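You operate a simulated robot arm through the tools that you are given. There is no shell and no other tool. Be economical: measure what you need, move in short steps, check, and stop when the job is done.

The job below is to be done with a simulated two-armed robot. You get a single attempt, and the scene is never put back.

## Task
Take the rag from the left grid paper and lay it out flat on the left part of the left bench.

Only the result counts: the job must be done as asked and must still hold three seconds after the hand-in. Knocking over, shifting, dropping, spilling or breaking anything else fails it.

## Robot
Two 7-joint arms with two-finger parallel grippers on one trunk, on a base that drives. Base frame: it is fixed to the floor where the robot stands at the start and does not move with it; the origin is under the middle of the robot, x ahead of it, y to its left, z up; the surface under the hand at the start is at about z = 811. Lengths are in mm, angles in degrees, forces in N, time in s.
The left shoulder is at the start at [80, 131, 947], the right one opposite. With the tool pointing down near the work surface each hand reaches from about 400 to 860 mm from the robot's upright axis, wherever it stands, measured 20 degrees to its own side. Places, roughly: left part of the left bench [800, 1600, 800]. Payload 1.57 kg a hand.
Tool frame (each hand has its own): the origin (TCP) lies between the finger pads and is the grasp point; the fingertips stand 30 mm ahead of it; z points along the fingers, y is the line along which they close. Largest opening 110 mm; finger width 24, thickness 12; the body of the gripper, 48 by 112 mm, starts 78 mm behind the TCP.
Orientation is that of the tool frame in the base frame, as [roll, pitch, yaw] about the fixed x, y, z axes, in that order (R = Rz(yaw) Ry(pitch) Rx(roll)). With the fingers straight down and closing along the base's y, the tool's x points along the base's -x, its y along +y and its z along -z.

## Interface
- The arms move only by the tool send_rows. It takes "left_commands", "right_commands" or both (then of equal length, played together; a hand with none holds still); each is a list of rows, each an object of numbers (a shift or turn left out is 0, a gripper value left out holds the last): "x", "y", "z": the shift along the tool's x, y, z in cm; "ax", "ay", "az": the turn, a rotation vector about the tool's x, y, z in rad. In form: [{"x": .., "y": .., "z": .., "ax": .., "ay": .., "az": ..}, ...]. A call has 1 to 8 rows; each row shifts and turns the commanded pose from where the row before left it, along the tool's axes as they then stand. "left_fingers" and "right_fingers" are, for a hand that has rows, the opening, from 0 (shut) to 1 (fully open), set as the call begins (left out, the last holds). A row lasts 0.2 s, in which the tool goes at most 50 mm and 8.6 degrees; a call with a longer step from one row to the next is refused whole, and so is a gripper value outside its range. A pose out of reach is approached as far as the arm can. The call stops where the force on the tool passes 40 N (or 10 N more than at its start, if that is more) or the arm is blocked; 0.2 s more then pass. Each finger travels about 108 mm/s and halts on what it meets, pressing with about 23 N; the grip force reading is that of the motor and also rises with nothing between the fingers. The clock runs only during rows and for 0.2 s after the last one: add rows that do not move to give the fingers time. The reply holds the time, the measured pose of the TCP, the force on the tool along the base axes, the opening and the grip force, in the units named above and with some noise, with the torque about the TCP (base axes, N m) and any sound that the robot's microphone picked up.
- Cameras (640 x 400 px; columns grow to the right, rows downward): "scene" is now at [-55.3, -3.6, 1423.7]; the picture's right is [-0.01, -1.00, 0.00], its down [-0.62, 0.01, -0.79] and it looks along [0.79, -0.01, -0.62] (base axes); focal length 274 px, centre (320, 200). "left" rides on the left gripper at [70, -16, -141] in its tool frame; the picture's right is [0.23, 0.97, 0.00], its down [-0.85, 0.20, -0.48] and it looks along [-0.47, 0.11, 0.88] (tool axes); focal length 222 px, centre (320, 200). "right" rides on the right gripper at [70, 16, -141] in its tool frame; the picture's right is [-0.23, 0.97, 0.00], its down [-0.86, -0.20, -0.48] and it looks along [-0.47, -0.11, 0.88] (tool axes); focal length 222 px, centre (320, 200). There is no depth. A picture from a camera that has moved, and an enlarged one, comes with that camera's place and axes in the base frame and with its lens. The place of the scene camera against the robot may be out by one fixed shift of up to 18 mm in any direction.
- camera(camera): a new picture of that camera. No time passes.
- steer(legs): drives the robot by 1 to 6 legs, each [ahead, left, turn to the left] in mm, mm and degrees, along the robot's own axes; the way and the turn of a leg run together, so that a leg with both is an arc; at most 1500 mm and 180 degrees a leg. The arms and the cameras ride along, it lands a little off, and it stops where it bumps. It gives what a move gives.
- head_to(pan, tilt): turns the head with the scene camera to pan (to the left, within 109 degrees either way) and tilt (down, from -29 to 69), counted from straight ahead of the robot. It gives what a move gives.
- zoom(camera, box): a new picture of the part [left, top, right, bottom] of that camera's present view, enlarged. No time passes.
- job_done(): hands the job in; it is judged then, once.

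Go step by step. Nothing tells you exact positions but the pictures and the camera data: compare them with the known pose of the tool, close in by small moves and look again before you grip or let go. The budget is 120 turns and 100 pictures, counting those below and the enlarged ones. Unless the task says otherwise, let go and move clear before handing in, and close with one line.

The tools are called after "Request:" by a JSON object that holds its "op" and its "data". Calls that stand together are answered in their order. send_rows: Moves the arms, as the interface text tells. Its arguments: {"type":"object","properties":{"left_commands":{"type":"array","items":{"type":"object","properties":{"x":{"type":"number"},"y":{"type":"number"},"z":{"type":"number"},"ax":{"type":"number"},"ay":{"type":"number"},"az":{"type":"number"}}}},"left_fingers":{"type":"number"},"right_commands":{"type":"array","items":{"type":"object","properties":{"x":{"type":"number"},"y":{"type":"number"},"z":{"type":"number"},"ax":{"type":"number"},"ay":{"type":"number"},"az":{"type":"number"}}}},"right_fingers":{"type":"number"}},"required":[]} The other tools are called the same way: steer (legs) drives the base; head_to (pan, tilt) turns the head that bears the scene camera; camera (camera) takes a picture; zoom (camera, box) takes an enlarged picture of a part of a camera's view; job_done () hands the job in.

At the start:

```text
time: 0.0
left_ee_pos: [608.9, 303.3, 1009.7]
left_orientation: [-180.0, 0.0, 179.8]
left_force: [-0.5, 0.5, -0.6]
left_moment: [-0.01, -0.02, 0.03]
left_finger_gap: 110.1
left_grip_force: 0.1
right_ee_pos: [509.0, -229.9, 1043.3]
right_orientation: [180.0, 0.0, -180.0]
right_force: [-0.1, -0.4, -0.1]
right_moment: [0.01, 0.03, -0.01]
right_finger_gap: 109.8
right_grip_force: 0.1
robot x, y, heading: [-2.5, 4.0, 0.1]
head pan, tilt: [-0.8, 38.0]
```

scene: 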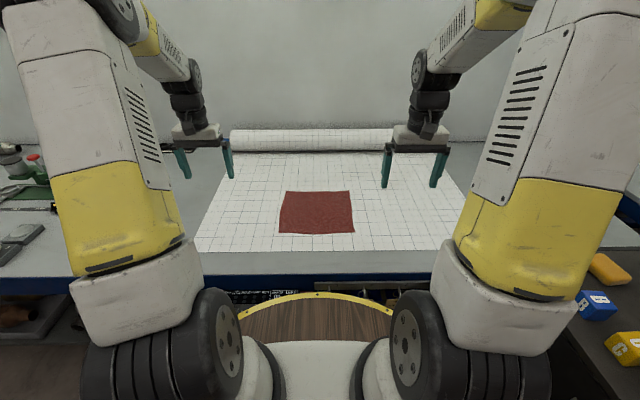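
right: 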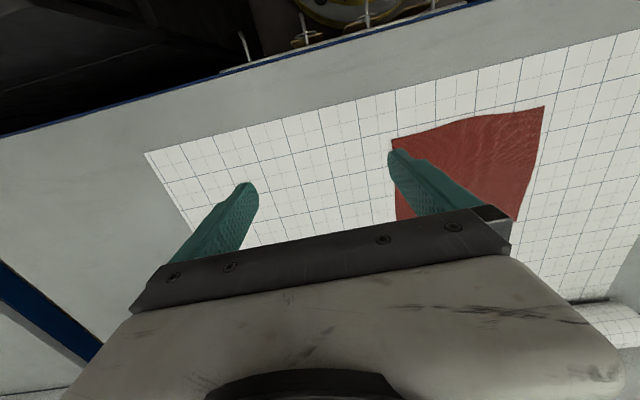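
left: 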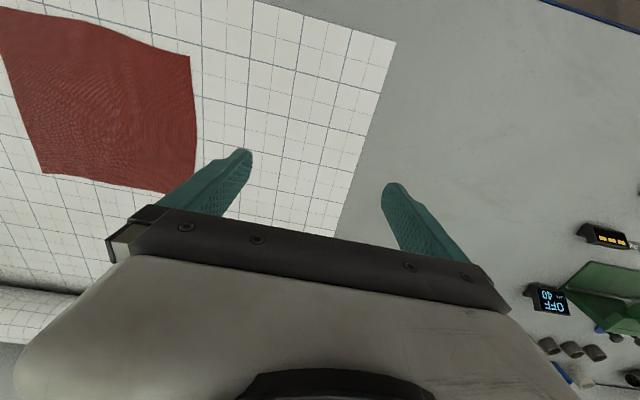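

I see one red rag on the grid paper straight ahead; there may be other papers or rags, so I look to both sides first.

Request:
{"op": "head_to", "data": {"pan": 60, "tilt": 30}}

Request:
{"op": "camera", "data": {"camera": "scene"}}

Request:
{"op": "head_to", "data": {"pan": -60, "tilt": 30}}

Request:
{"op": "camera", "data": {"camera": "scene"}}

```text
time: 1.3
left_ee_pos: [608.8, 303.7, 1009.9]
left_orientation: [179.9, 0.0, 179.9]
left_force: [-0.1, 0.7, 0.6]
left_moment: [-0.02, 0.0, 0.01]
left_finger_gap: 109.9
left_grip_force: 0.2
right_ee_pos: [507.1, -229.9, 1043.4]
right_orientation: [-180.0, 0.0, 179.9]
right_force: [-0.1, -0.4, 1.2]
right_moment: [0.0, -0.03, 0.0]
right_finger_gap: 110.0
right_grip_force: 0.0
robot x, y, heading: [0.1, 2.6, 0.0]
head pan, tilt: [60.0, 30.0]
```

```text
96 pictures are left
camera scene: at [-96.3, 75.9, 1436.1], right [0.87, -0.5, 0.0], down [-0.25, -0.43, -0.87], along [0.43, 0.75, -0.5], focal length 274 px, centre (320, 200)
```

scene: 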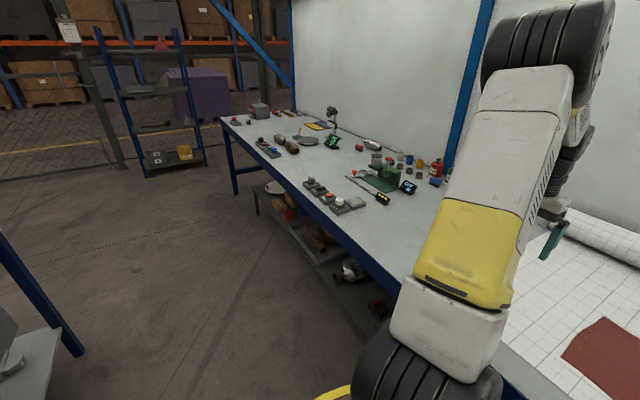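

```text
time: 3.3
left_ee_pos: [609.4, 303.4, 1009.3]
left_orientation: [180.0, -0.1, -179.9]
left_force: [-0.2, -0.4, 0.8]
left_moment: [0.01, -0.01, -0.03]
left_finger_gap: 109.9
left_grip_force: 0.0
right_ee_pos: [508.2, -230.3, 1042.9]
right_orientation: [-180.0, 0.0, 180.0]
right_force: [0.2, -0.8, 0.4]
right_moment: [0.04, -0.02, 0.0]
right_finger_gap: 110.1
right_grip_force: 0.1
robot x, y, heading: [1.4, -1.9, 0.1]
head pan, tilt: [-60.0, 30.0]
```

```text
95 pictures are left
camera scene: at [-96.3, -80.7, 1436.1], right [-0.87, -0.5, 0.0], down [-0.25, 0.43, -0.87], along [0.43, -0.75, -0.5], focal length 274 px, centre (320, 200)
```

scene: 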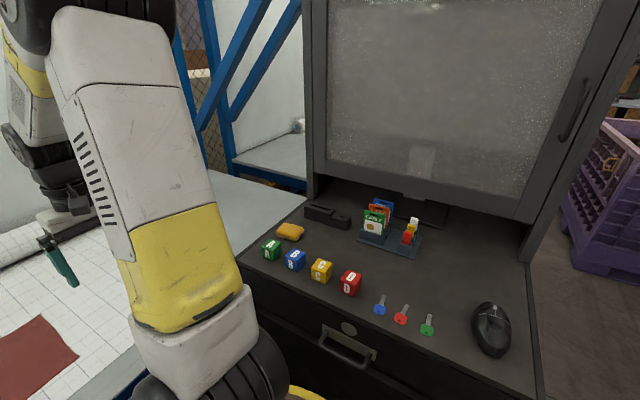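

The long bench runs to my left, and there is only one rag. I zoom in on its left part to find free space for the rag (about 240 mm square).

Request:
{"op": "head_to", "data": {"pan": 60, "tilt": 30}}

Request:
{"op": "zoom", "data": {"camera": "scene", "box": [210, 80, 450, 230]}}

```text
time: 5.3
left_ee_pos: [610.0, 302.6, 1009.0]
left_orientation: [179.9, -0.1, -179.9]
left_force: [0.0, -0.1, 0.8]
left_moment: [0.02, -0.01, 0.02]
left_finger_gap: 109.9
left_grip_force: 0.1
right_ee_pos: [507.7, -229.7, 1042.4]
right_orientation: [180.0, 0.0, 180.0]
right_force: [-0.5, -0.8, -0.2]
right_moment: [-0.02, 0.02, -0.01]
right_finger_gap: 110.2
right_grip_force: 0.0
robot x, y, heading: [-1.3, 0.4, -0.0]
head pan, tilt: [60.0, 30.0]
```

```text
2.67 times, centred on (330, 155) of scene
camera zoom: at [-96.4, 75.9, 1436.1], right [0.87, -0.5, 0.0], down [-0.25, -0.43, -0.87], along [0.43, 0.75, -0.5], focal length 732 px, centre (293, 320)
```

zoom: 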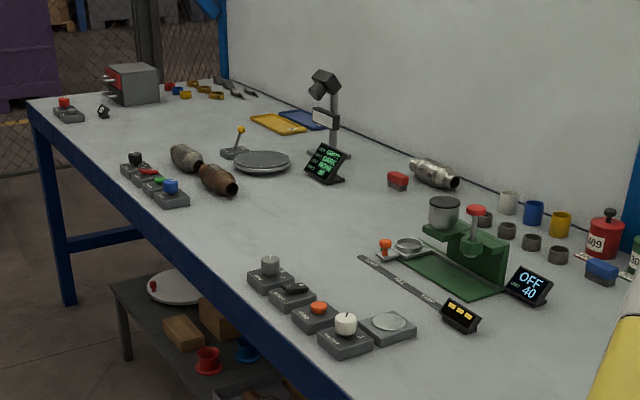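

The free spot on the left part is around [745, 1465], and the rag lies at about x 552..775, y ±120 with its near edge facing me. I'll pinch the two near corners with both hands and first hover above them with narrowed fingers.

Request:
{"op": "send_rows", "data": {"left_commands": [{"x": 0.78, "y": -4.16, "z": 2.2}, {"x": 0.78, "y": -4.16, "z": 2.2}, {"x": 0.78, "y": -4.16, "z": 2.2}, {"x": 0.78, "y": -4.16, "z": 2.2}, {"x": 0.78, "y": -4.16, "z": 2.2}, {}], "right_commands": [{"x": -1.24, "y": 2.7, "z": 2.86}, {"x": -1.24, "y": 2.7, "z": 2.86}, {"x": -1.24, "y": 2.7, "z": 2.86}, {"x": -1.24, "y": 2.7, "z": 2.86}, {"x": -1.24, "y": 2.7, "z": 2.86}, {}], "left_fingers": 0.35, "right_fingers": 0.35}}

Request:
{"op": "head_to", "data": {"pan": 0, "tilt": 45}}

Request:
{"op": "camera", "data": {"camera": "left"}}

Request:
{"op": "camera", "data": {"camera": "right"}}

Request:
{"op": "camera", "data": {"camera": "scene"}}

```text
time: 6.7
left_ee_pos: [569.5, 93.2, 899.0]
left_orientation: [-179.9, -0.1, -179.9]
left_force: [-0.4, -0.2, -0.4]
left_moment: [-0.03, 0.01, -0.01]
left_finger_gap: 38.4
left_grip_force: 0.1
right_ee_pos: [571.2, -95.4, 899.0]
right_orientation: [-179.9, 0.1, 180.0]
right_force: [-0.3, -0.3, 0.1]
right_moment: [-0.02, -0.04, 0.01]
right_finger_gap: 38.3
right_grip_force: 0.0
robot x, y, heading: [5.5, 0.0, -0.1]
head pan, tilt: [60.0, 30.0]
```

```text
time: 8.0
left_ee_pos: [569.3, 94.2, 897.4]
left_orientation: [-180.0, 0.0, 180.0]
left_force: [-0.9, 0.2, 1.1]
left_moment: [0.0, -0.01, 0.04]
left_finger_gap: 38.6
left_grip_force: 0.1
right_ee_pos: [570.5, -95.3, 899.8]
right_orientation: [-180.0, 0.0, -179.9]
right_force: [0.9, 0.4, -0.5]
right_moment: [-0.01, -0.04, -0.02]
right_finger_gap: 38.5
right_grip_force: 0.1
robot x, y, heading: [-1.2, 2.0, 0.1]
head pan, tilt: [0.0, 45.0]
```

```text
93 pictures are left
camera left: at [499.3, 76.9, 1040.2], right [-0.23, 0.97, 0.0], down [0.85, 0.2, 0.48], along [0.47, 0.11, -0.88], focal length 222 px, centre (320, 200)
```

left: 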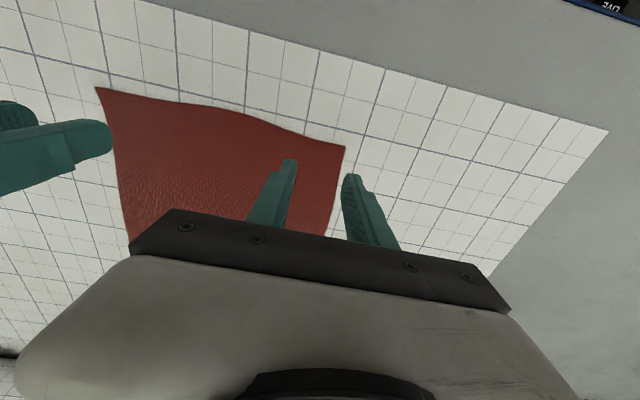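

```text
92 pictures are left
camera right: at [501.0, -78.3, 1040.5], right [0.23, 0.97, 0.0], down [0.86, -0.2, 0.48], along [0.47, -0.11, -0.88], focal length 222 px, centre (320, 200)
```

right: 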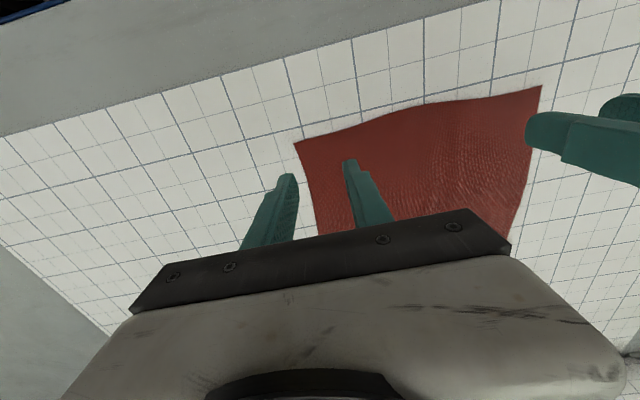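

```text
91 pictures are left
camera scene: at [-60.2, -2.3, 1413.5], right [0.0, -1.0, 0.0], down [-0.71, 0.0, -0.71], along [0.71, 0.0, -0.71], focal length 274 px, centre (320, 200)
```

scene: 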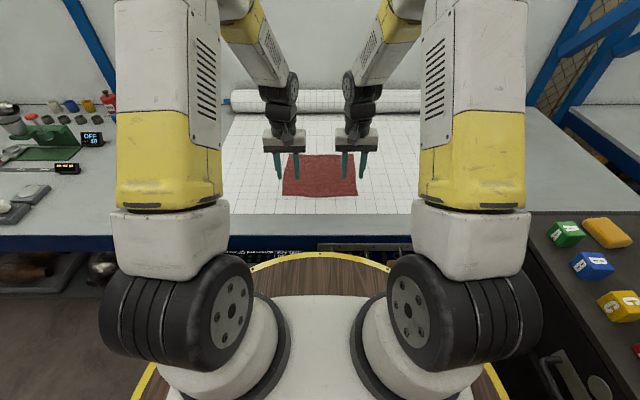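

The corners measure about [554, 116] and [554, -120]. I shift both hands slightly inward so both fingers come down on cloth, and lower to just above the surface.

Request:
{"op": "send_rows", "data": {"left_commands": [{"y": -0.9, "z": 1.5}, {"z": 2.0}, {"z": 1.6}, {}], "right_commands": [{"y": 0.75, "z": 1.7}, {"z": 2.0}, {"z": 1.6}, {}], "left_fingers": 0.3, "right_fingers": 0.3}}

Request:
{"op": "camera", "data": {"camera": "left"}}

Request:
{"op": "camera", "data": {"camera": "right"}}

```text
time: 9.0
left_ee_pos: [570.0, 85.7, 845.2]
left_orientation: [-179.9, -0.1, 180.0]
left_force: [-0.9, -0.1, -0.3]
left_moment: [0.01, -0.01, -0.07]
left_finger_gap: 33.0
left_grip_force: 0.1
right_ee_pos: [567.6, -85.9, 846.9]
right_orientation: [-179.9, -0.1, 180.0]
right_force: [1.6, -0.8, -0.5]
right_moment: [-0.03, -0.03, 0.01]
right_finger_gap: 33.3
right_grip_force: 0.1
robot x, y, heading: [4.1, 1.2, -0.1]
head pan, tilt: [0.0, 45.0]
```

```text
90 pictures are left
camera left: at [500.3, 68.3, 988.3], right [-0.23, 0.97, 0.0], down [0.85, 0.2, 0.48], along [0.47, 0.11, -0.88], focal length 222 px, centre (320, 200)
```

left: 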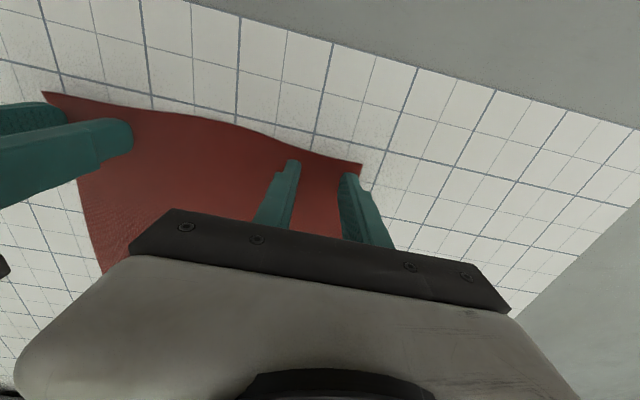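

```text
89 pictures are left
camera right: at [498.3, -69.7, 987.6], right [0.23, 0.97, 0.0], down [0.86, -0.2, 0.48], along [0.47, -0.11, -0.88], focal length 222 px, centre (320, 200)
```

right: 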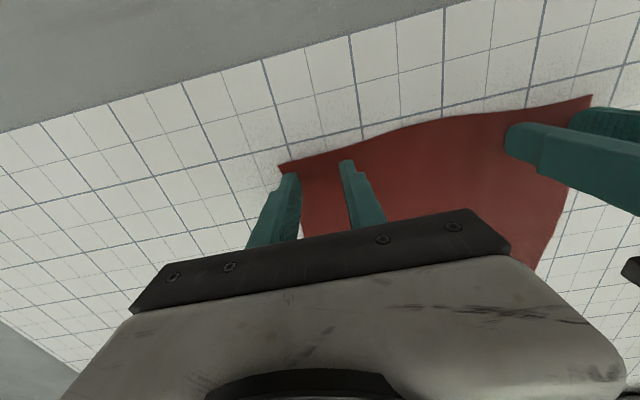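

Both outer fingers are just over the rag's side edges. I lower to light contact on the surface.

Request:
{"op": "send_rows", "data": {"left_commands": [{"y": -0.3, "z": 0.2}, {"z": 0.2}, {}], "right_commands": [{"y": 0.5, "z": 0.2}, {"z": 0.3}, {}]}}

```text
time: 9.8
left_ee_pos: [570.7, 82.9, 843.1]
left_orientation: [-180.0, 0.0, -180.0]
left_force: [0.3, -0.1, -0.2]
left_moment: [-0.02, 0.03, 0.02]
left_finger_gap: 33.0
left_grip_force: 0.1
right_ee_pos: [568.4, -82.4, 842.0]
right_orientation: [-180.0, 0.0, -179.9]
right_force: [-1.5, 0.7, 13.2]
right_moment: [-0.12, 0.16, -0.04]
right_finger_gap: 33.0
right_grip_force: 0.0
robot x, y, heading: [0.3, 2.5, -0.2]
head pan, tilt: [0.0, 45.0]
```

The right hand touches with 13 N and the left is almost there, so I lower the left slightly and close both.

Request:
{"op": "send_rows", "data": {"left_commands": [{"z": 0.15}, {"z": 0.1}, {}]}}

Request:
{"op": "send_rows", "data": {"left_commands": [{}, {}, {}, {}], "right_commands": [{}, {}, {}, {}], "left_fingers": 0, "right_fingers": 0}}

Request:
{"op": "camera", "data": {"camera": "left"}}

Request:
{"op": "camera", "data": {"camera": "right"}}

```text
time: 10.6
left_ee_pos: [571.0, 83.1, 842.1]
left_orientation: [179.9, 0.2, -180.0]
left_force: [-2.3, 1.1, 28.7]
left_moment: [0.24, 0.21, 0.0]
left_finger_gap: 32.9
left_grip_force: 0.0
right_ee_pos: [569.4, -81.5, 842.9]
right_orientation: [-179.9, 0.0, -180.0]
right_force: [0.9, 1.0, 13.8]
right_moment: [-0.11, 0.01, 0.0]
right_finger_gap: 32.8
right_grip_force: 0.1
robot x, y, heading: [0.0, -0.6, -0.0]
head pan, tilt: [0.0, 45.0]
```

```text
time: 11.6
left_ee_pos: [572.1, 79.4, 842.4]
left_orientation: [-179.7, 0.4, 179.8]
left_force: [0.5, -7.9, 4.2]
left_moment: [-0.26, 0.0, 0.08]
left_finger_gap: 2.3
left_grip_force: 23.3
right_ee_pos: [568.9, -78.1, 843.2]
right_orientation: [179.7, 0.3, -179.8]
right_force: [0.3, 8.9, 4.0]
right_moment: [0.23, 0.02, 0.0]
right_finger_gap: 2.1
right_grip_force: 22.5
robot x, y, heading: [-0.0, 5.2, -0.1]
head pan, tilt: [0.0, 45.0]
stopped in row 4 (left hand): the force on the tool passed its limit at 41 N (the readings are from after the stop); the commanded pose is now the measured one
```

```text
88 pictures are left
camera left: at [500.8, 62.8, 984.5], right [-0.22, 0.97, -0.01], down [0.85, 0.2, 0.48], along [0.47, 0.1, -0.88], focal length 222 px, centre (320, 200)
```

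left: 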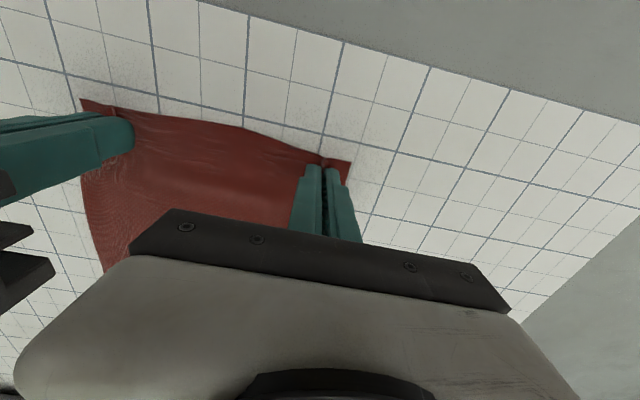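

```text
87 pictures are left
camera right: at [498.1, -61.7, 983.1], right [0.22, 0.97, 0.01], down [0.85, -0.2, 0.48], along [0.47, -0.1, -0.88], focal length 222 px, centre (320, 200)
```

right: 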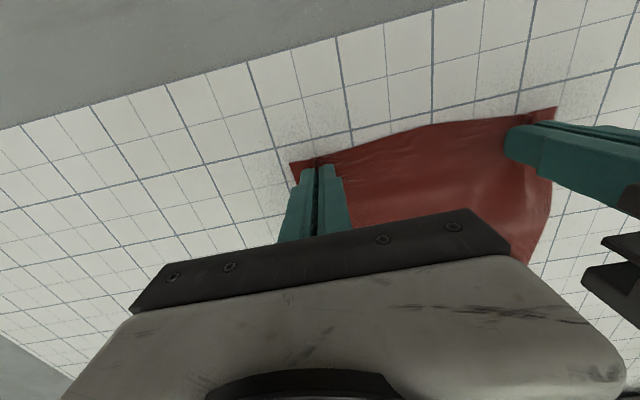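

Both hands seem to have pinched a fold (gap about 2 mm). I lift 80 mm and check.

Request:
{"op": "send_rows", "data": {"left_commands": [{"z": -1.5}, {"z": -2.0}, {"z": -2.0}, {"z": -2.5}, {}], "right_commands": [{"z": -1.5}, {"z": -2.0}, {"z": -2.0}, {"z": -2.5}, {}]}}

Request:
{"op": "camera", "data": {"camera": "scene"}}

Request:
{"op": "camera", "data": {"camera": "left"}}

```text
time: 12.8
left_ee_pos: [571.3, 81.4, 924.3]
left_orientation: [-179.8, 0.3, 179.9]
left_force: [-0.1, -18.6, -1.0]
left_moment: [-0.54, 0.0, 0.08]
left_finger_gap: 2.2
left_grip_force: 22.8
right_ee_pos: [568.8, -79.7, 924.3]
right_orientation: [179.9, 0.0, -179.7]
right_force: [0.4, 18.1, -0.5]
right_moment: [0.55, 0.01, -0.01]
right_finger_gap: 2.0
right_grip_force: 23.1
robot x, y, heading: [4.5, 1.6, -0.3]
head pan, tilt: [0.0, 45.0]
```

```text
86 pictures are left
camera scene: at [-60.2, -2.4, 1413.5], right [0.0, -1.0, 0.0], down [-0.71, 0.0, -0.71], along [0.71, 0.0, -0.71], focal length 274 px, centre (320, 200)
```

scene: 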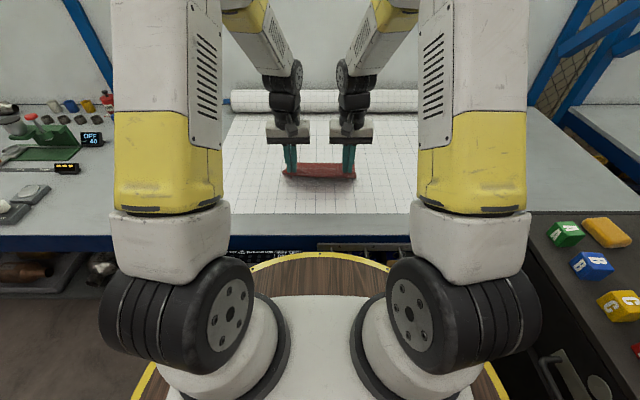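

```text
85 pictures are left
camera left: at [500.6, 65.0, 1065.1], right [-0.22, 0.97, -0.01], down [0.85, 0.2, 0.48], along [0.47, 0.1, -0.88], focal length 222 px, centre (320, 200)
```

left: 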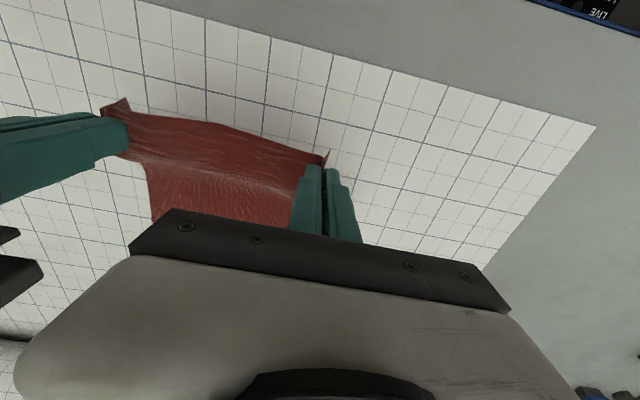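

The rag is held taut at both corners. I ease the sideways tension a little and lift it clear of the bench.

Request:
{"op": "send_rows", "data": {"left_commands": [{"y": -0.2, "z": -3.0}, {"z": -4.0}, {"z": -4.0}, {"z": -4.0}, {"z": -4.0}, {"z": -3.6}, {}], "right_commands": [{"y": 0.2, "z": -3.0}, {"z": -4.0}, {"z": -4.0}, {"z": -4.0}, {"z": -4.0}, {"z": -3.6}, {}]}}

Request:
{"op": "camera", "data": {"camera": "scene"}}

Request:
{"op": "camera", "data": {"camera": "left"}}

```text
time: 14.4
left_ee_pos: [570.4, 80.0, 1150.6]
left_orientation: [-179.8, 0.2, 179.9]
left_force: [0.4, -11.0, -0.6]
left_moment: [-0.36, 0.04, 0.03]
left_finger_gap: 2.4
left_grip_force: 23.5
right_ee_pos: [565.0, -78.9, 1147.1]
right_orientation: [179.8, -0.1, -179.9]
right_force: [-0.3, 10.3, 0.2]
right_moment: [0.36, -0.02, 0.01]
right_finger_gap: 2.2
right_grip_force: 22.9
robot x, y, heading: [0.8, 3.5, 0.1]
head pan, tilt: [0.0, 45.0]
```

```text
84 pictures are left
camera scene: at [-60.3, -2.4, 1413.5], right [0.0, -1.0, 0.0], down [-0.71, 0.0, -0.71], along [0.71, 0.0, -0.71], focal length 274 px, centre (320, 200)
```

scene: 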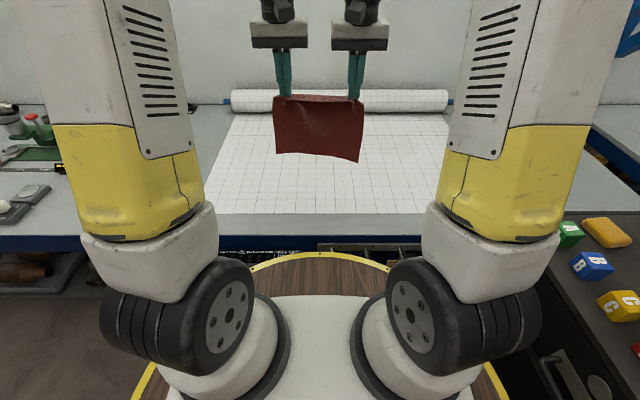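

```text
83 pictures are left
camera left: at [500.5, 63.3, 1292.3], right [-0.23, 0.97, 0.0], down [0.85, 0.2, 0.48], along [0.47, 0.1, -0.88], focal length 222 px, centre (320, 200)
```

left: 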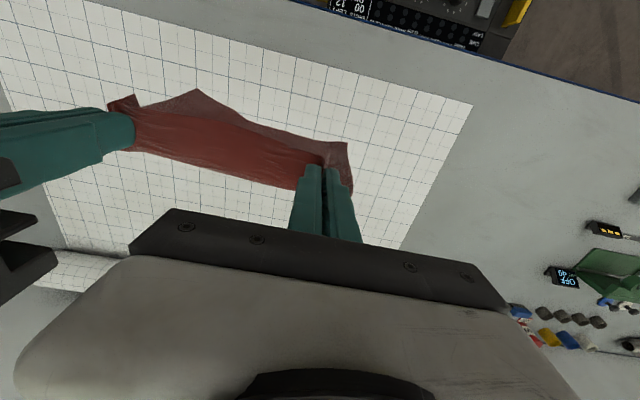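

The rag hangs cleanly from both corners. I back off and drive left along the bench.

Request:
{"op": "steer", "data": {"legs": [[-220, 0, 0], [0, 750, 0]]}}

Request:
{"op": "camera", "data": {"camera": "scene"}}

```text
time: 19.8
left_ee_pos: [338.5, 831.8, 1149.8]
left_orientation: [-179.9, 0.2, -179.5]
left_force: [0.2, -12.0, 0.0]
left_moment: [-0.39, -0.02, 0.0]
left_finger_gap: 2.3
left_grip_force: 23.1
right_ee_pos: [334.8, 673.7, 1146.3]
right_orientation: [179.8, 0.1, -179.3]
right_force: [-0.2, 13.5, 0.0]
right_moment: [0.35, 0.0, 0.01]
right_finger_gap: 2.2
right_grip_force: 22.9
robot x, y, heading: [-234.0, 748.0, 0.4]
head pan, tilt: [0.0, 45.0]
```

```text
82 pictures are left
camera scene: at [-292.0, 743.9, 1413.5], right [0.01, -1.0, 0.0], down [-0.71, -0.01, -0.71], along [0.71, 0.01, -0.71], focal length 274 px, centre (320, 200)
```

scene: 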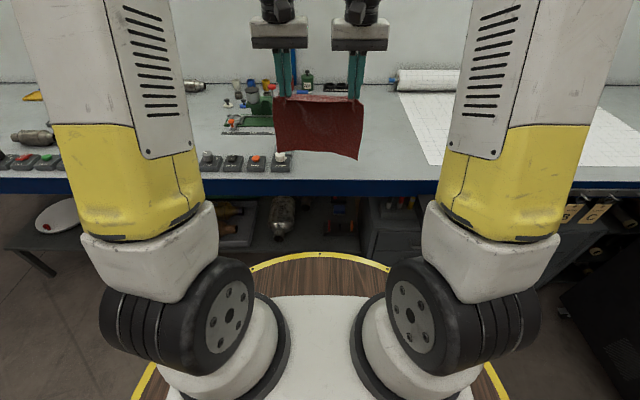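

The way is clear so far; I continue left to the target spot.

Request:
{"op": "steer", "data": {"legs": [[0, 720, -0.4]]}}

Request:
{"op": "head_to", "data": {"pan": 0, "tilt": 38}}

Request:
{"op": "camera", "data": {"camera": "scene"}}

Request:
{"op": "camera", "data": {"camera": "left"}}

Request:
{"op": "camera", "data": {"camera": "right"}}

```text
time: 23.7
left_ee_pos: [333.5, 1549.4, 1150.4]
left_orientation: [-179.8, 0.2, -179.8]
left_force: [0.1, -10.7, 0.2]
left_moment: [-0.36, 0.02, 0.08]
left_finger_gap: 2.3
left_grip_force: 22.8
right_ee_pos: [328.6, 1389.7, 1147.6]
right_orientation: [179.8, 0.1, -179.6]
right_force: [-1.0, 10.9, 0.8]
right_moment: [0.31, 0.02, 0.0]
right_finger_gap: 2.2
right_grip_force: 22.7
robot x, y, heading: [-237.6, 1467.0, 0.2]
head pan, tilt: [0.0, 45.0]
```

```text
time: 24.4
left_ee_pos: [333.5, 1547.8, 1150.2]
left_orientation: [-179.7, 0.2, -179.8]
left_force: [0.7, -7.9, 0.0]
left_moment: [-0.24, -0.01, 0.06]
left_finger_gap: 2.0
left_grip_force: 23.2
right_ee_pos: [328.7, 1390.7, 1146.3]
right_orientation: [179.8, -0.1, -179.4]
right_force: [0.1, 7.3, -0.7]
right_moment: [0.24, 0.0, 0.01]
right_finger_gap: 2.1
right_grip_force: 23.1
robot x, y, heading: [-237.9, 1462.2, 0.4]
head pan, tilt: [0.0, 38.0]
```

```text
81 pictures are left
camera scene: at [-292.8, 1462.8, 1423.7], right [0.01, -1.0, 0.0], down [-0.62, 0.0, -0.79], along [0.79, 0.0, -0.62], focal length 274 px, centre (320, 200)
```

scene: 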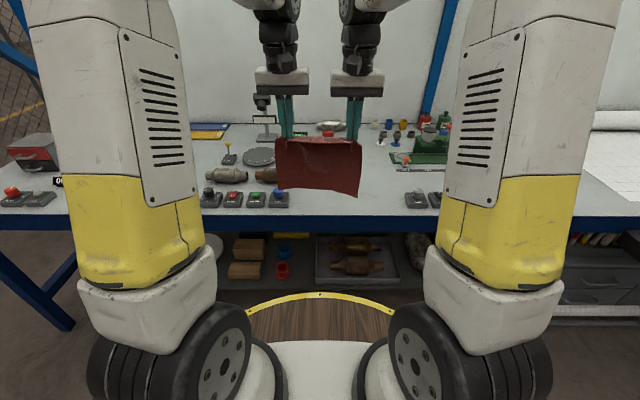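

```text
80 pictures are left
camera left: at [262.6, 1531.1, 1292.0], right [-0.23, 0.97, -0.01], down [0.85, 0.2, 0.48], along [0.47, 0.11, -0.88], focal length 222 px, centre (320, 200)
```

left: 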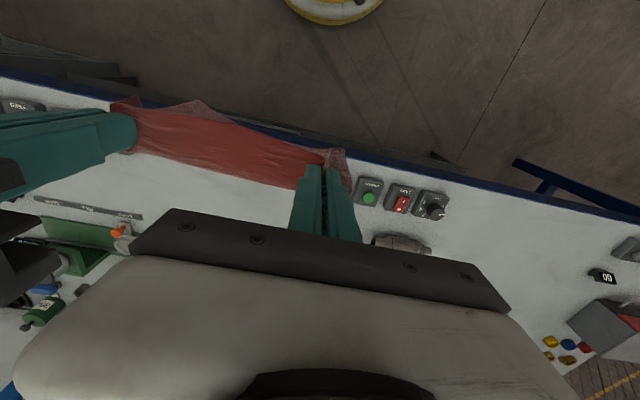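

```text
79 pictures are left
camera right: at [258.4, 1406.9, 1287.6], right [0.22, 0.98, 0.0], down [0.86, -0.19, 0.48], along [0.47, -0.1, -0.88], focal length 222 px, centre (320, 200)
```

right: 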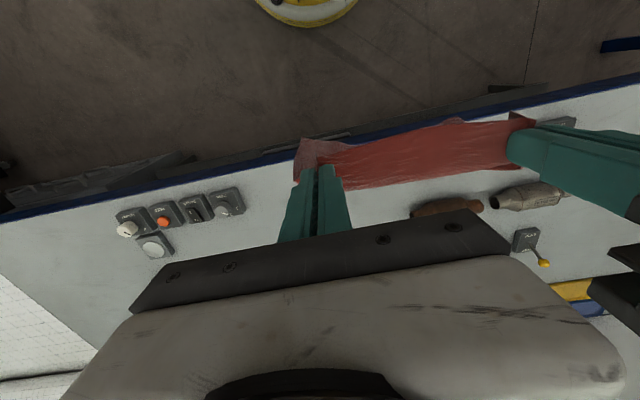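

The rag is at y≈1469, clear of the bench. The rusty pipe's end is near [590, 1565] and the display near [860, 1590], so I aim for x 620..845, y 1330..1568. I drive in.

Request:
{"op": "steer", "data": {"legs": [[255, -17, -0.3]]}}

Request:
{"op": "camera", "data": {"camera": "scene"}}

Request:
{"op": "camera", "data": {"camera": "left"}}

Request:
{"op": "camera", "data": {"camera": "right"}}

```text
time: 26.2
left_ee_pos: [586.3, 1527.3, 1150.4]
left_orientation: [-179.7, 0.2, 179.7]
left_force: [0.3, -10.1, 0.3]
left_moment: [-0.3, -0.03, 0.06]
left_finger_gap: 2.3
left_grip_force: 23.1
right_ee_pos: [579.0, 1369.8, 1146.4]
right_orientation: [179.9, 0.1, 180.0]
right_force: [-0.1, 9.8, 0.9]
right_moment: [0.28, -0.02, 0.0]
right_finger_gap: 2.4
right_grip_force: 23.0
robot x, y, heading: [12.8, 1449.1, -0.1]
head pan, tilt: [0.0, 38.0]
```

```text
78 pictures are left
camera scene: at [-40.7, 1446.4, 1423.7], right [0.0, -1.0, 0.0], down [-0.62, 0.0, -0.79], along [0.79, 0.0, -0.62], focal length 274 px, centre (320, 200)
```

scene: 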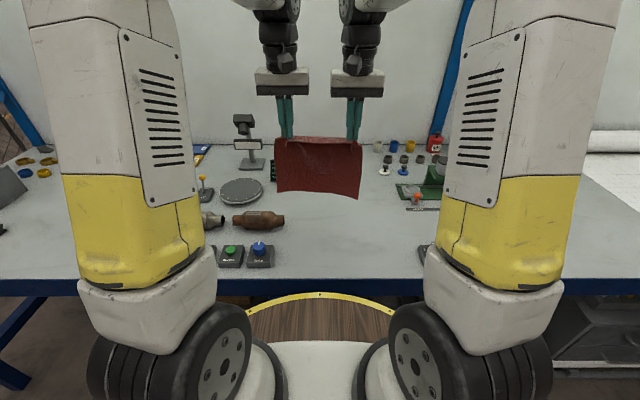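

```text
77 pictures are left
camera left: at [515.3, 1510.8, 1292.0], right [-0.22, 0.97, 0.0], down [0.85, 0.2, 0.48], along [0.47, 0.1, -0.88], focal length 222 px, centre (320, 200)
```

left: 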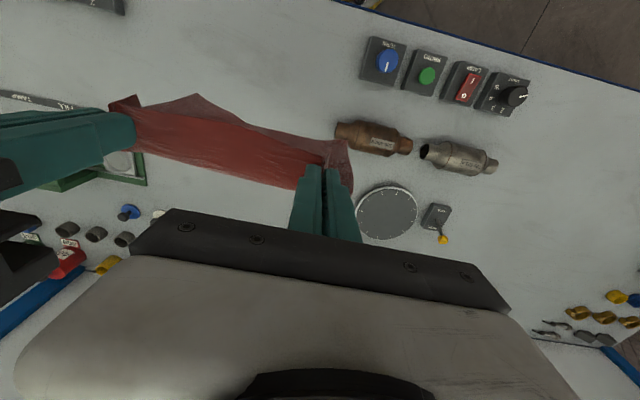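

```text
76 pictures are left
camera right: at [510.1, 1386.1, 1287.6], right [0.23, 0.97, 0.0], down [0.85, -0.2, 0.48], along [0.47, -0.11, -0.88], focal length 222 px, centre (320, 200)
```

right: 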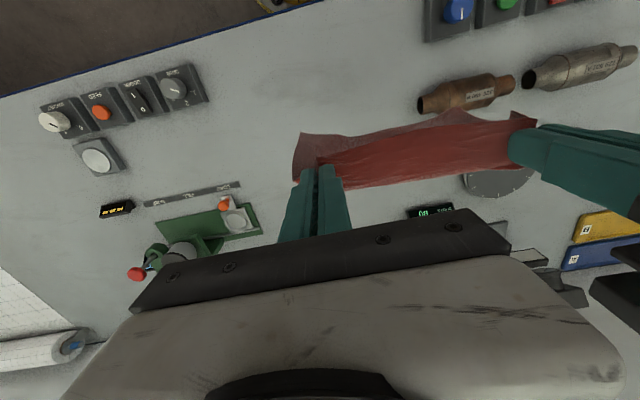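

The display's front is near [842, 1530..1630] and the pipe end near [600, 1556], so I'll place the rag at x ~600..820, y ~1300..1540. I tilt the grippers forward for reach, then move forward, slightly down and right.

Request:
{"op": "send_rows", "data": {"left_commands": [{"ay": -0.14}, {"ay": -0.14}, {"ay": -0.14}, {}], "right_commands": [{"ay": -0.14}, {"ay": -0.14}, {"ay": -0.14}, {}]}}

Request:
{"op": "send_rows", "data": {"left_commands": [{"x": -3.25, "y": -0.56, "z": 2.77}, {"x": -3.25, "y": -0.56, "z": 2.77}, {"x": -3.25, "y": -0.56, "z": 2.77}, {"x": -3.25, "y": -0.56, "z": 2.77}, {"x": -3.25, "y": -0.56, "z": 2.77}, {}, {}], "right_commands": [{"x": -3.4, "y": -0.56, "z": 2.74}, {"x": -3.4, "y": -0.56, "z": 2.74}, {"x": -3.4, "y": -0.56, "z": 2.74}, {"x": -3.4, "y": -0.56, "z": 2.74}, {"x": -3.4, "y": -0.56, "z": 2.74}, {}, {}]}}

Request:
{"op": "camera", "data": {"camera": "scene"}}

Request:
{"op": "camera", "data": {"camera": "left"}}

Request:
{"op": "camera", "data": {"camera": "right"}}

```text
time: 27.2
left_ee_pos: [585.6, 1526.5, 1149.7]
left_orientation: [-179.8, 24.4, 179.8]
left_force: [-0.4, -7.6, -0.3]
left_moment: [-0.19, 0.0, -0.06]
left_finger_gap: 2.2
left_grip_force: 23.6
right_ee_pos: [581.2, 1368.0, 1146.9]
right_orientation: [179.8, 24.2, 179.9]
right_force: [0.0, 7.8, -0.4]
right_moment: [0.19, -0.01, 0.05]
right_finger_gap: 2.0
right_grip_force: 23.1
robot x, y, heading: [15.8, 1444.9, 0.0]
head pan, tilt: [0.0, 38.0]
```

```text
time: 28.8
left_ee_pos: [790.5, 1499.1, 1089.3]
left_orientation: [-179.7, 24.3, 179.7]
left_force: [0.3, -12.8, -0.3]
left_moment: [-0.42, -0.02, -0.13]
left_finger_gap: 2.1
left_grip_force: 23.4
right_ee_pos: [795.2, 1340.8, 1089.2]
right_orientation: [179.7, 24.2, -180.0]
right_force: [0.0, 13.5, -0.1]
right_moment: [0.36, -0.01, 0.16]
right_finger_gap: 2.0
right_grip_force: 22.4
robot x, y, heading: [15.6, 1446.2, -0.4]
head pan, tilt: [0.0, 38.0]
```

```text
75 pictures are left
camera scene: at [-40.3, 1446.4, 1423.8], right [0.0, -1.0, 0.0], down [-0.62, 0.0, -0.79], along [0.79, 0.0, -0.62], focal length 274 px, centre (320, 200)
```

scene: 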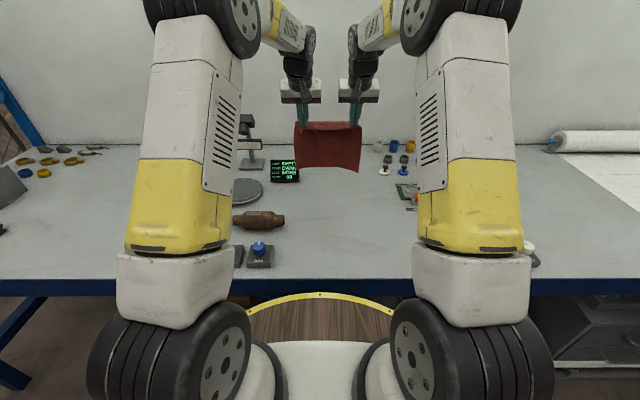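

```text
74 pictures are left
camera left: at [669.4, 1483.3, 1190.5], right [-0.2, 0.97, -0.1], down [0.58, 0.2, 0.79], along [0.79, 0.1, -0.61], focal length 222 px, centre (320, 200)
```

left: 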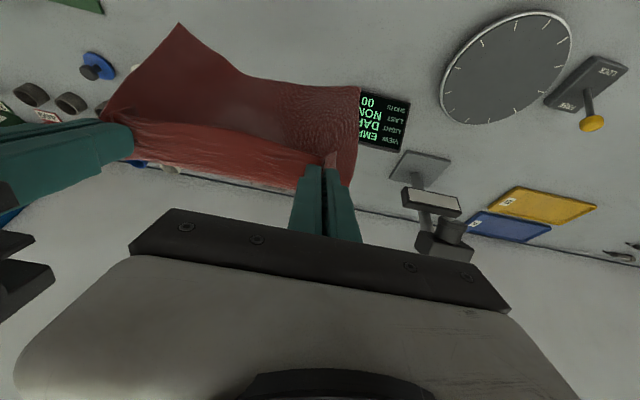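

```text
73 pictures are left
camera right: at [671.3, 1357.1, 1189.7], right [0.21, 0.97, 0.1], down [0.59, -0.2, 0.79], along [0.78, -0.1, -0.61], focal length 222 px, centre (320, 200)
```

right: 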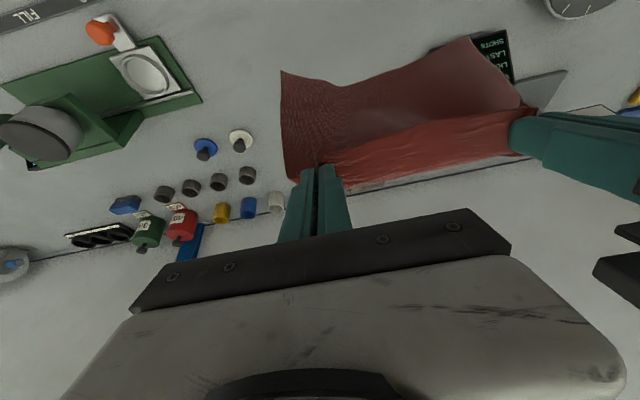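

Display front measures x≈845 and y≥1529, so I shift 10 mm more to the right and lower until the hem nearly touches. Then I look.

Request:
{"op": "send_rows", "data": {"left_commands": [{"x": 0.61, "y": -0.5, "z": 1.37}, {"x": 0.61, "y": -0.5, "z": 1.37}, {}, {}], "right_commands": [{"x": 0.72, "y": -0.5, "z": 1.3}, {"x": 0.72, "y": -0.5, "z": 1.3}, {}, {}]}}

Request:
{"op": "zoom", "data": {"camera": "scene", "box": [220, 80, 440, 218]}}

Request:
{"op": "camera", "data": {"camera": "left"}}

```text
time: 29.8
left_ee_pos: [790.2, 1486.8, 1060.9]
left_orientation: [-179.8, 24.3, 179.9]
left_force: [0.4, -8.5, 0.4]
left_moment: [-0.22, -0.01, -0.11]
left_finger_gap: 2.2
left_grip_force: 22.9
right_ee_pos: [789.0, 1329.3, 1063.0]
right_orientation: [179.8, 24.1, -180.0]
right_force: [-0.5, 8.7, -0.7]
right_moment: [0.25, -0.01, 0.13]
right_finger_gap: 2.3
right_grip_force: 22.7
robot x, y, heading: [16.3, 1446.7, -0.3]
head pan, tilt: [0.0, 38.0]
```

```text
2.90 times, centred on (330, 149) of scene
camera zoom: at [-40.4, 1446.4, 1423.8], right [0.0, -1.0, 0.0], down [-0.62, 0.0, -0.79], along [0.79, 0.0, -0.62], focal length 795 px, centre (291, 348)
```

zoom: 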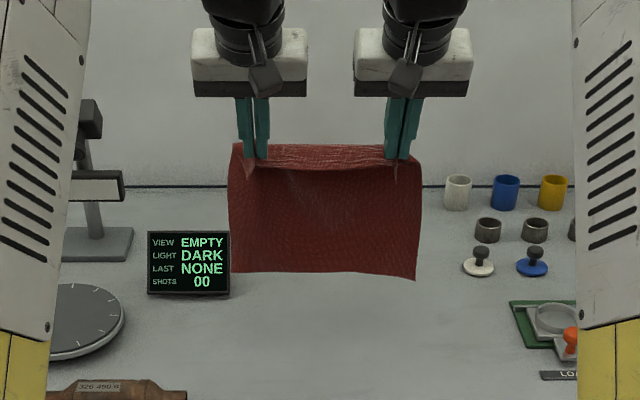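

```text
71 pictures are left
camera left: at [668.7, 1470.6, 1162.1], right [-0.2, 0.97, -0.1], down [0.58, 0.2, 0.79], along [0.79, 0.1, -0.61], focal length 222 px, centre (320, 200)
```

left: 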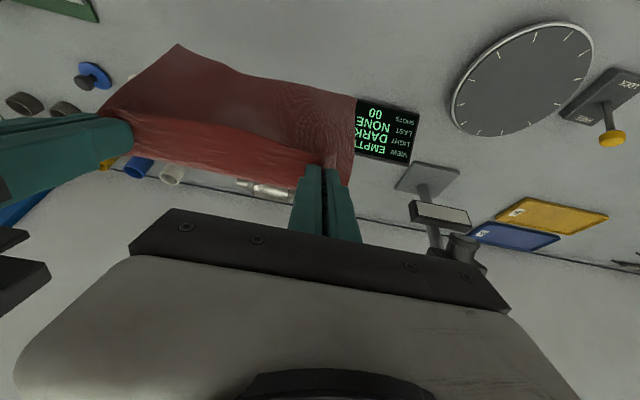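

The hem is at about z 866, so the hanging length is roughly 170 mm. I lower 45 mm vertically, then begin the backward-and-down laying motion.

Request:
{"op": "send_rows", "data": {"left_commands": [{"x": 0.92, "z": 2.05}, {"x": 0.92, "z": 2.05}, {}, {"x": 1.72, "z": 0.66}, {"x": 1.72, "z": 0.66}, {"x": 1.72, "z": 0.66}, {}], "right_commands": [{"x": 0.96, "z": 2.14}, {"x": 0.96, "z": 2.14}, {}, {"x": 1.72, "z": 0.66}, {"x": 1.72, "z": 0.66}, {"x": 1.72, "z": 0.66}, {}]}}

Request:
{"op": "zoom", "data": {"camera": "scene", "box": [220, 80, 440, 218]}}

Request:
{"op": "camera", "data": {"camera": "left"}}

```text
time: 31.4
left_ee_pos: [752.4, 1487.0, 978.5]
left_orientation: [-179.8, 24.3, 179.9]
left_force: [0.3, -3.0, 0.1]
left_moment: [-0.08, -0.01, -0.01]
left_finger_gap: 2.4
left_grip_force: 22.8
right_ee_pos: [750.4, 1331.0, 976.1]
right_orientation: [179.9, 24.1, 180.0]
right_force: [-0.9, 3.0, -0.4]
right_moment: [0.06, 0.01, 0.06]
right_finger_gap: 2.3
right_grip_force: 23.0
robot x, y, heading: [16.8, 1449.0, -0.1]
head pan, tilt: [0.0, 38.0]
```

```text
2.90 times, centred on (330, 149) of scene
camera zoom: at [-40.4, 1446.4, 1423.8], right [0.0, -1.0, 0.0], down [-0.62, 0.0, -0.79], along [0.79, 0.0, -0.62], focal length 795 px, centre (291, 348)
```

zoom: 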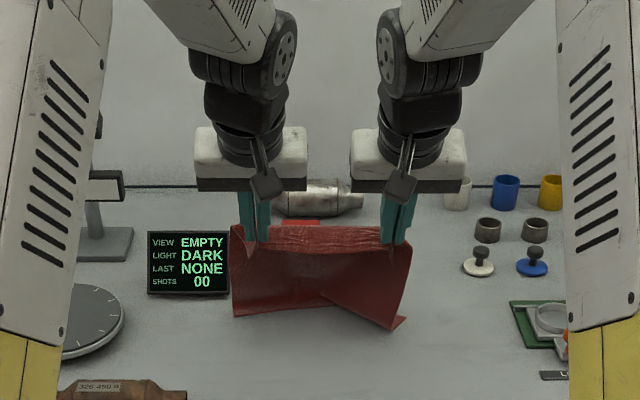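

```text
69 pictures are left
camera left: at [629.9, 1470.2, 1078.5], right [-0.2, 0.97, -0.1], down [0.58, 0.2, 0.79], along [0.79, 0.1, -0.61], focal length 222 px, centre (320, 200)
```

left: 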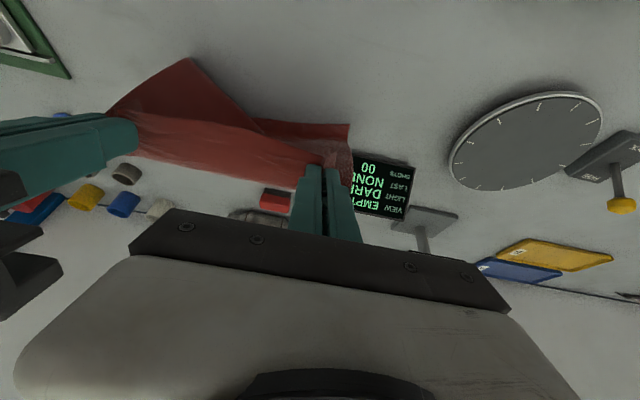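

The right end of the hem buckled back toward me on contact. I lift again, tilt the grippers further forward, and will lay with faster backward motion so the hem trails forward.

Request:
{"op": "send_rows", "data": {"left_commands": [{"x": -2.27, "z": -1.98}, {"x": -2.27, "z": -1.98}, {"x": -2.27, "z": -1.98}, {"ay": -0.14}, {"ay": -0.14}, {}, {}, {}], "right_commands": [{"x": -2.36, "z": -2.01}, {"x": -2.36, "z": -2.01}, {"x": -2.36, "z": -2.01}, {"ay": -0.14}, {"ay": -0.14}, {}, {}, {}]}}

Request:
{"op": "zoom", "data": {"camera": "scene", "box": [220, 80, 440, 218]}}

Request:
{"op": "camera", "data": {"camera": "left"}}

```text
time: 33.2
left_ee_pos: [789.4, 1487.0, 1058.8]
left_orientation: [-179.7, 40.4, 179.8]
left_force: [0.3, -5.8, 0.6]
left_moment: [-0.16, -0.01, -0.12]
left_finger_gap: 2.4
left_grip_force: 23.1
right_ee_pos: [790.2, 1330.9, 1062.8]
right_orientation: [179.7, 40.2, 179.8]
right_force: [0.0, 6.5, -0.9]
right_moment: [0.11, 0.02, 0.15]
right_finger_gap: 2.0
right_grip_force: 23.1
robot x, y, heading: [14.9, 1449.7, -0.2]
head pan, tilt: [0.0, 38.0]
```

```text
2.90 times, centred on (330, 149) of scene
camera zoom: at [-40.5, 1446.4, 1423.8], right [0.0, -1.0, 0.0], down [-0.62, 0.0, -0.79], along [0.79, 0.0, -0.62], focal length 795 px, centre (291, 348)
```

zoom: 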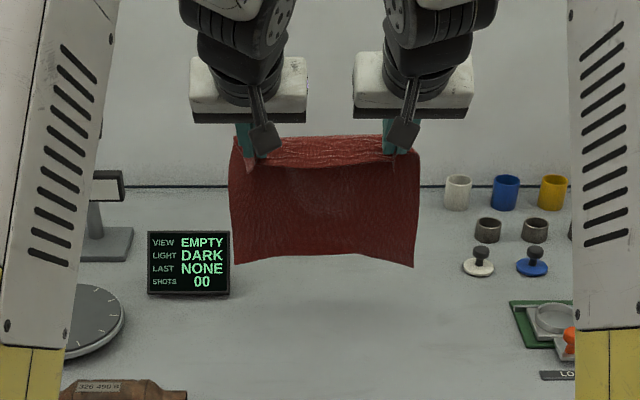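

```text
67 pictures are left
camera left: at [644.5, 1471.2, 1121.4], right [-0.17, 0.97, -0.15], down [0.34, 0.2, 0.92], along [0.92, 0.1, -0.37], focal length 222 px, centre (320, 200)
```

left: 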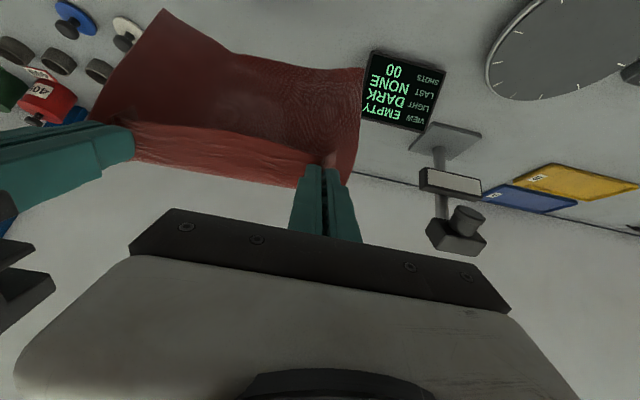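

The rag hangs clean again. I lower it nearly to contact, then lay with the hem trailing forward for the first half.

Request:
{"op": "send_rows", "data": {"left_commands": [{"x": 1.42, "z": 1.68}, {"x": 1.42, "z": 1.68}, {}, {}, {"x": 2.3, "z": -1.15}, {"x": 3.58, "z": -1.18}, {"x": 3.07, "z": -0.23}, {"x": 2.82, "z": 0.24}], "right_commands": [{"x": 1.55, "z": 1.84}, {"x": 1.55, "z": 1.84}, {}, {}, {"x": 2.3, "z": -1.15}, {"x": 3.58, "z": -1.18}, {"x": 3.07, "z": -0.23}, {"x": 2.82, "z": 0.24}]}}

Request:
{"op": "zoom", "data": {"camera": "scene", "box": [220, 100, 440, 238]}}

Request:
{"op": "camera", "data": {"camera": "left"}}

```text
time: 35.0
left_ee_pos: [682.8, 1486.1, 958.2]
left_orientation: [-179.7, 40.4, 179.8]
left_force: [-0.2, -1.6, -0.3]
left_moment: [-0.06, 0.02, -0.05]
left_finger_gap: 2.1
left_grip_force: 23.2
right_ee_pos: [685.8, 1332.3, 953.0]
right_orientation: [179.7, 40.2, 179.7]
right_force: [0.1, 3.1, 0.2]
right_moment: [-0.01, 0.03, 0.06]
right_finger_gap: 2.0
right_grip_force: 23.6
robot x, y, heading: [16.8, 1448.9, 0.2]
head pan, tilt: [0.0, 38.0]
```

```text
2.90 times, centred on (330, 169) of scene
camera zoom: at [-40.4, 1446.5, 1423.8], right [0.0, -1.0, 0.0], down [-0.62, 0.0, -0.79], along [0.79, 0.0, -0.62], focal length 795 px, centre (291, 290)
```

zoom: 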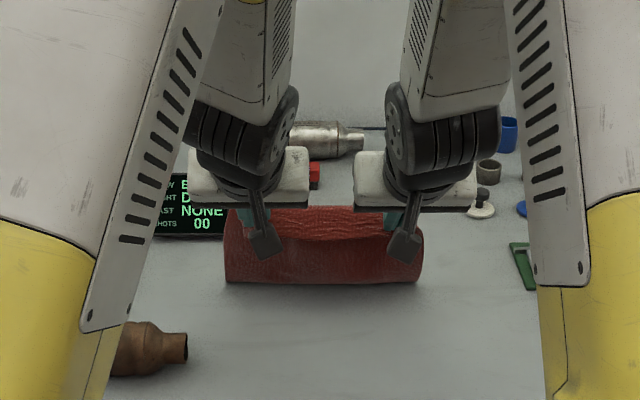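

```text
65 pictures are left
camera left: at [538.4, 1470.1, 1021.0], right [-0.17, 0.97, -0.15], down [0.34, 0.2, 0.92], along [0.92, 0.1, -0.37], focal length 222 px, centre (320, 200)
```

left: 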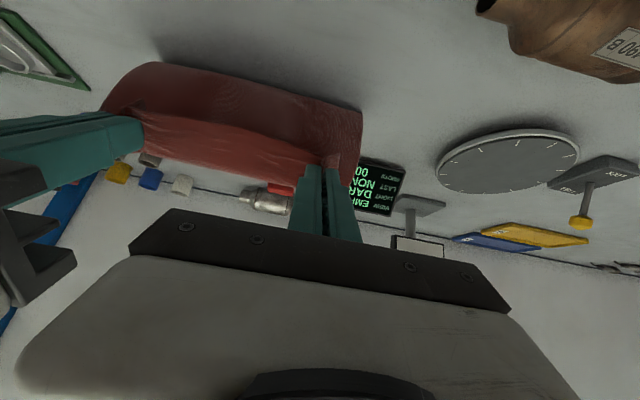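

The hem now trails forward as wanted. I continue the arc down to near the surface.

Request:
{"op": "send_rows", "data": {"left_commands": [{"x": 2.84, "z": -0.04}, {"x": 2.67, "z": 0.37}, {"x": 2.57, "z": 0.71}, {"x": 2.47, "z": 1.07}, {"x": 2.03, "z": 1.16}, {}], "right_commands": [{"x": 2.75, "z": -0.62}, {"x": 2.67, "z": 0.37}, {"x": 2.57, "z": 0.71}, {"x": 2.47, "z": 1.07}, {"x": 2.03, "z": 1.16}, {}]}}

Request:
{"op": "zoom", "data": {"camera": "scene", "box": [220, 120, 440, 258]}}

Request:
{"op": "camera", "data": {"camera": "left"}}

Request:
{"op": "camera", "data": {"camera": "right"}}

```text
time: 36.4
left_ee_pos: [607.3, 1487.0, 850.7]
left_orientation: [-179.8, 40.3, 179.9]
left_force: [-0.3, -4.6, -0.7]
left_moment: [-0.11, 0.02, -0.1]
left_finger_gap: 2.0
left_grip_force: 23.3
right_ee_pos: [608.7, 1332.0, 853.5]
right_orientation: [179.6, 40.1, -179.9]
right_force: [0.2, 5.0, -1.3]
right_moment: [0.1, 0.01, 0.08]
right_finger_gap: 2.3
right_grip_force: 22.5
robot x, y, heading: [13.1, 1447.2, 0.0]
head pan, tilt: [0.0, 38.0]
```

```text
2.90 times, centred on (330, 189) of scene
camera zoom: at [-40.6, 1446.4, 1423.7], right [0.0, -1.0, 0.0], down [-0.62, 0.0, -0.79], along [0.79, 0.0, -0.62], focal length 795 px, centre (291, 232)
```

zoom: 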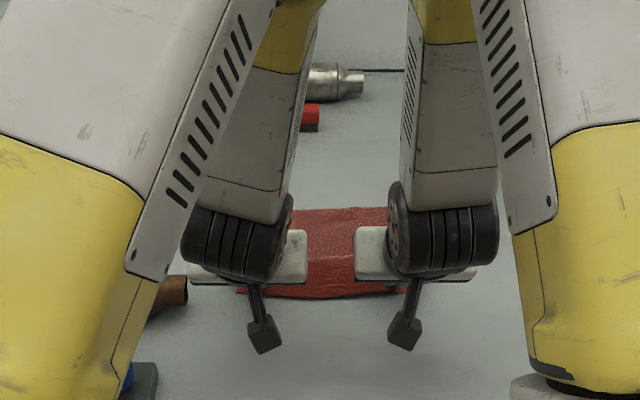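

```text
63 pictures are left
camera left: at [463.2, 1471.4, 914.0], right [-0.17, 0.97, -0.15], down [0.34, 0.2, 0.92], along [0.92, 0.1, -0.37], focal length 222 px, centre (320, 200)
```

left: 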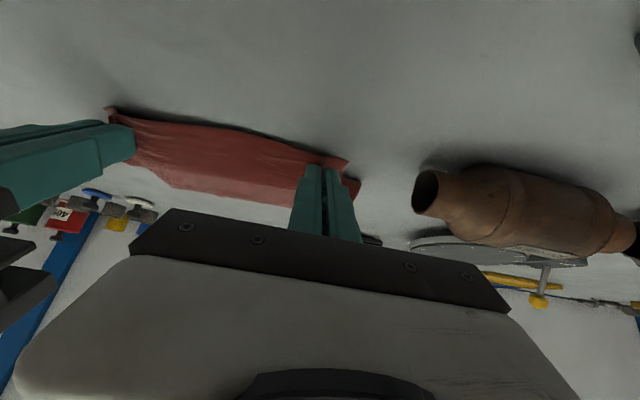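

```text
62 pictures are left
camera right: at [462.8, 1349.0, 916.1], right [0.17, 0.97, 0.15], down [0.35, -0.2, 0.92], along [0.92, -0.11, -0.37], focal length 222 px, centre (320, 200)
```

right: 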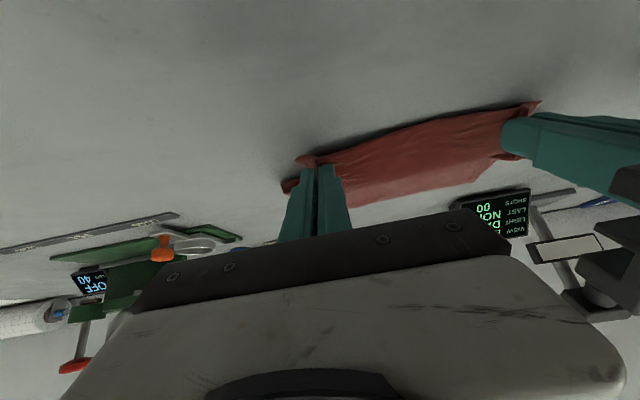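

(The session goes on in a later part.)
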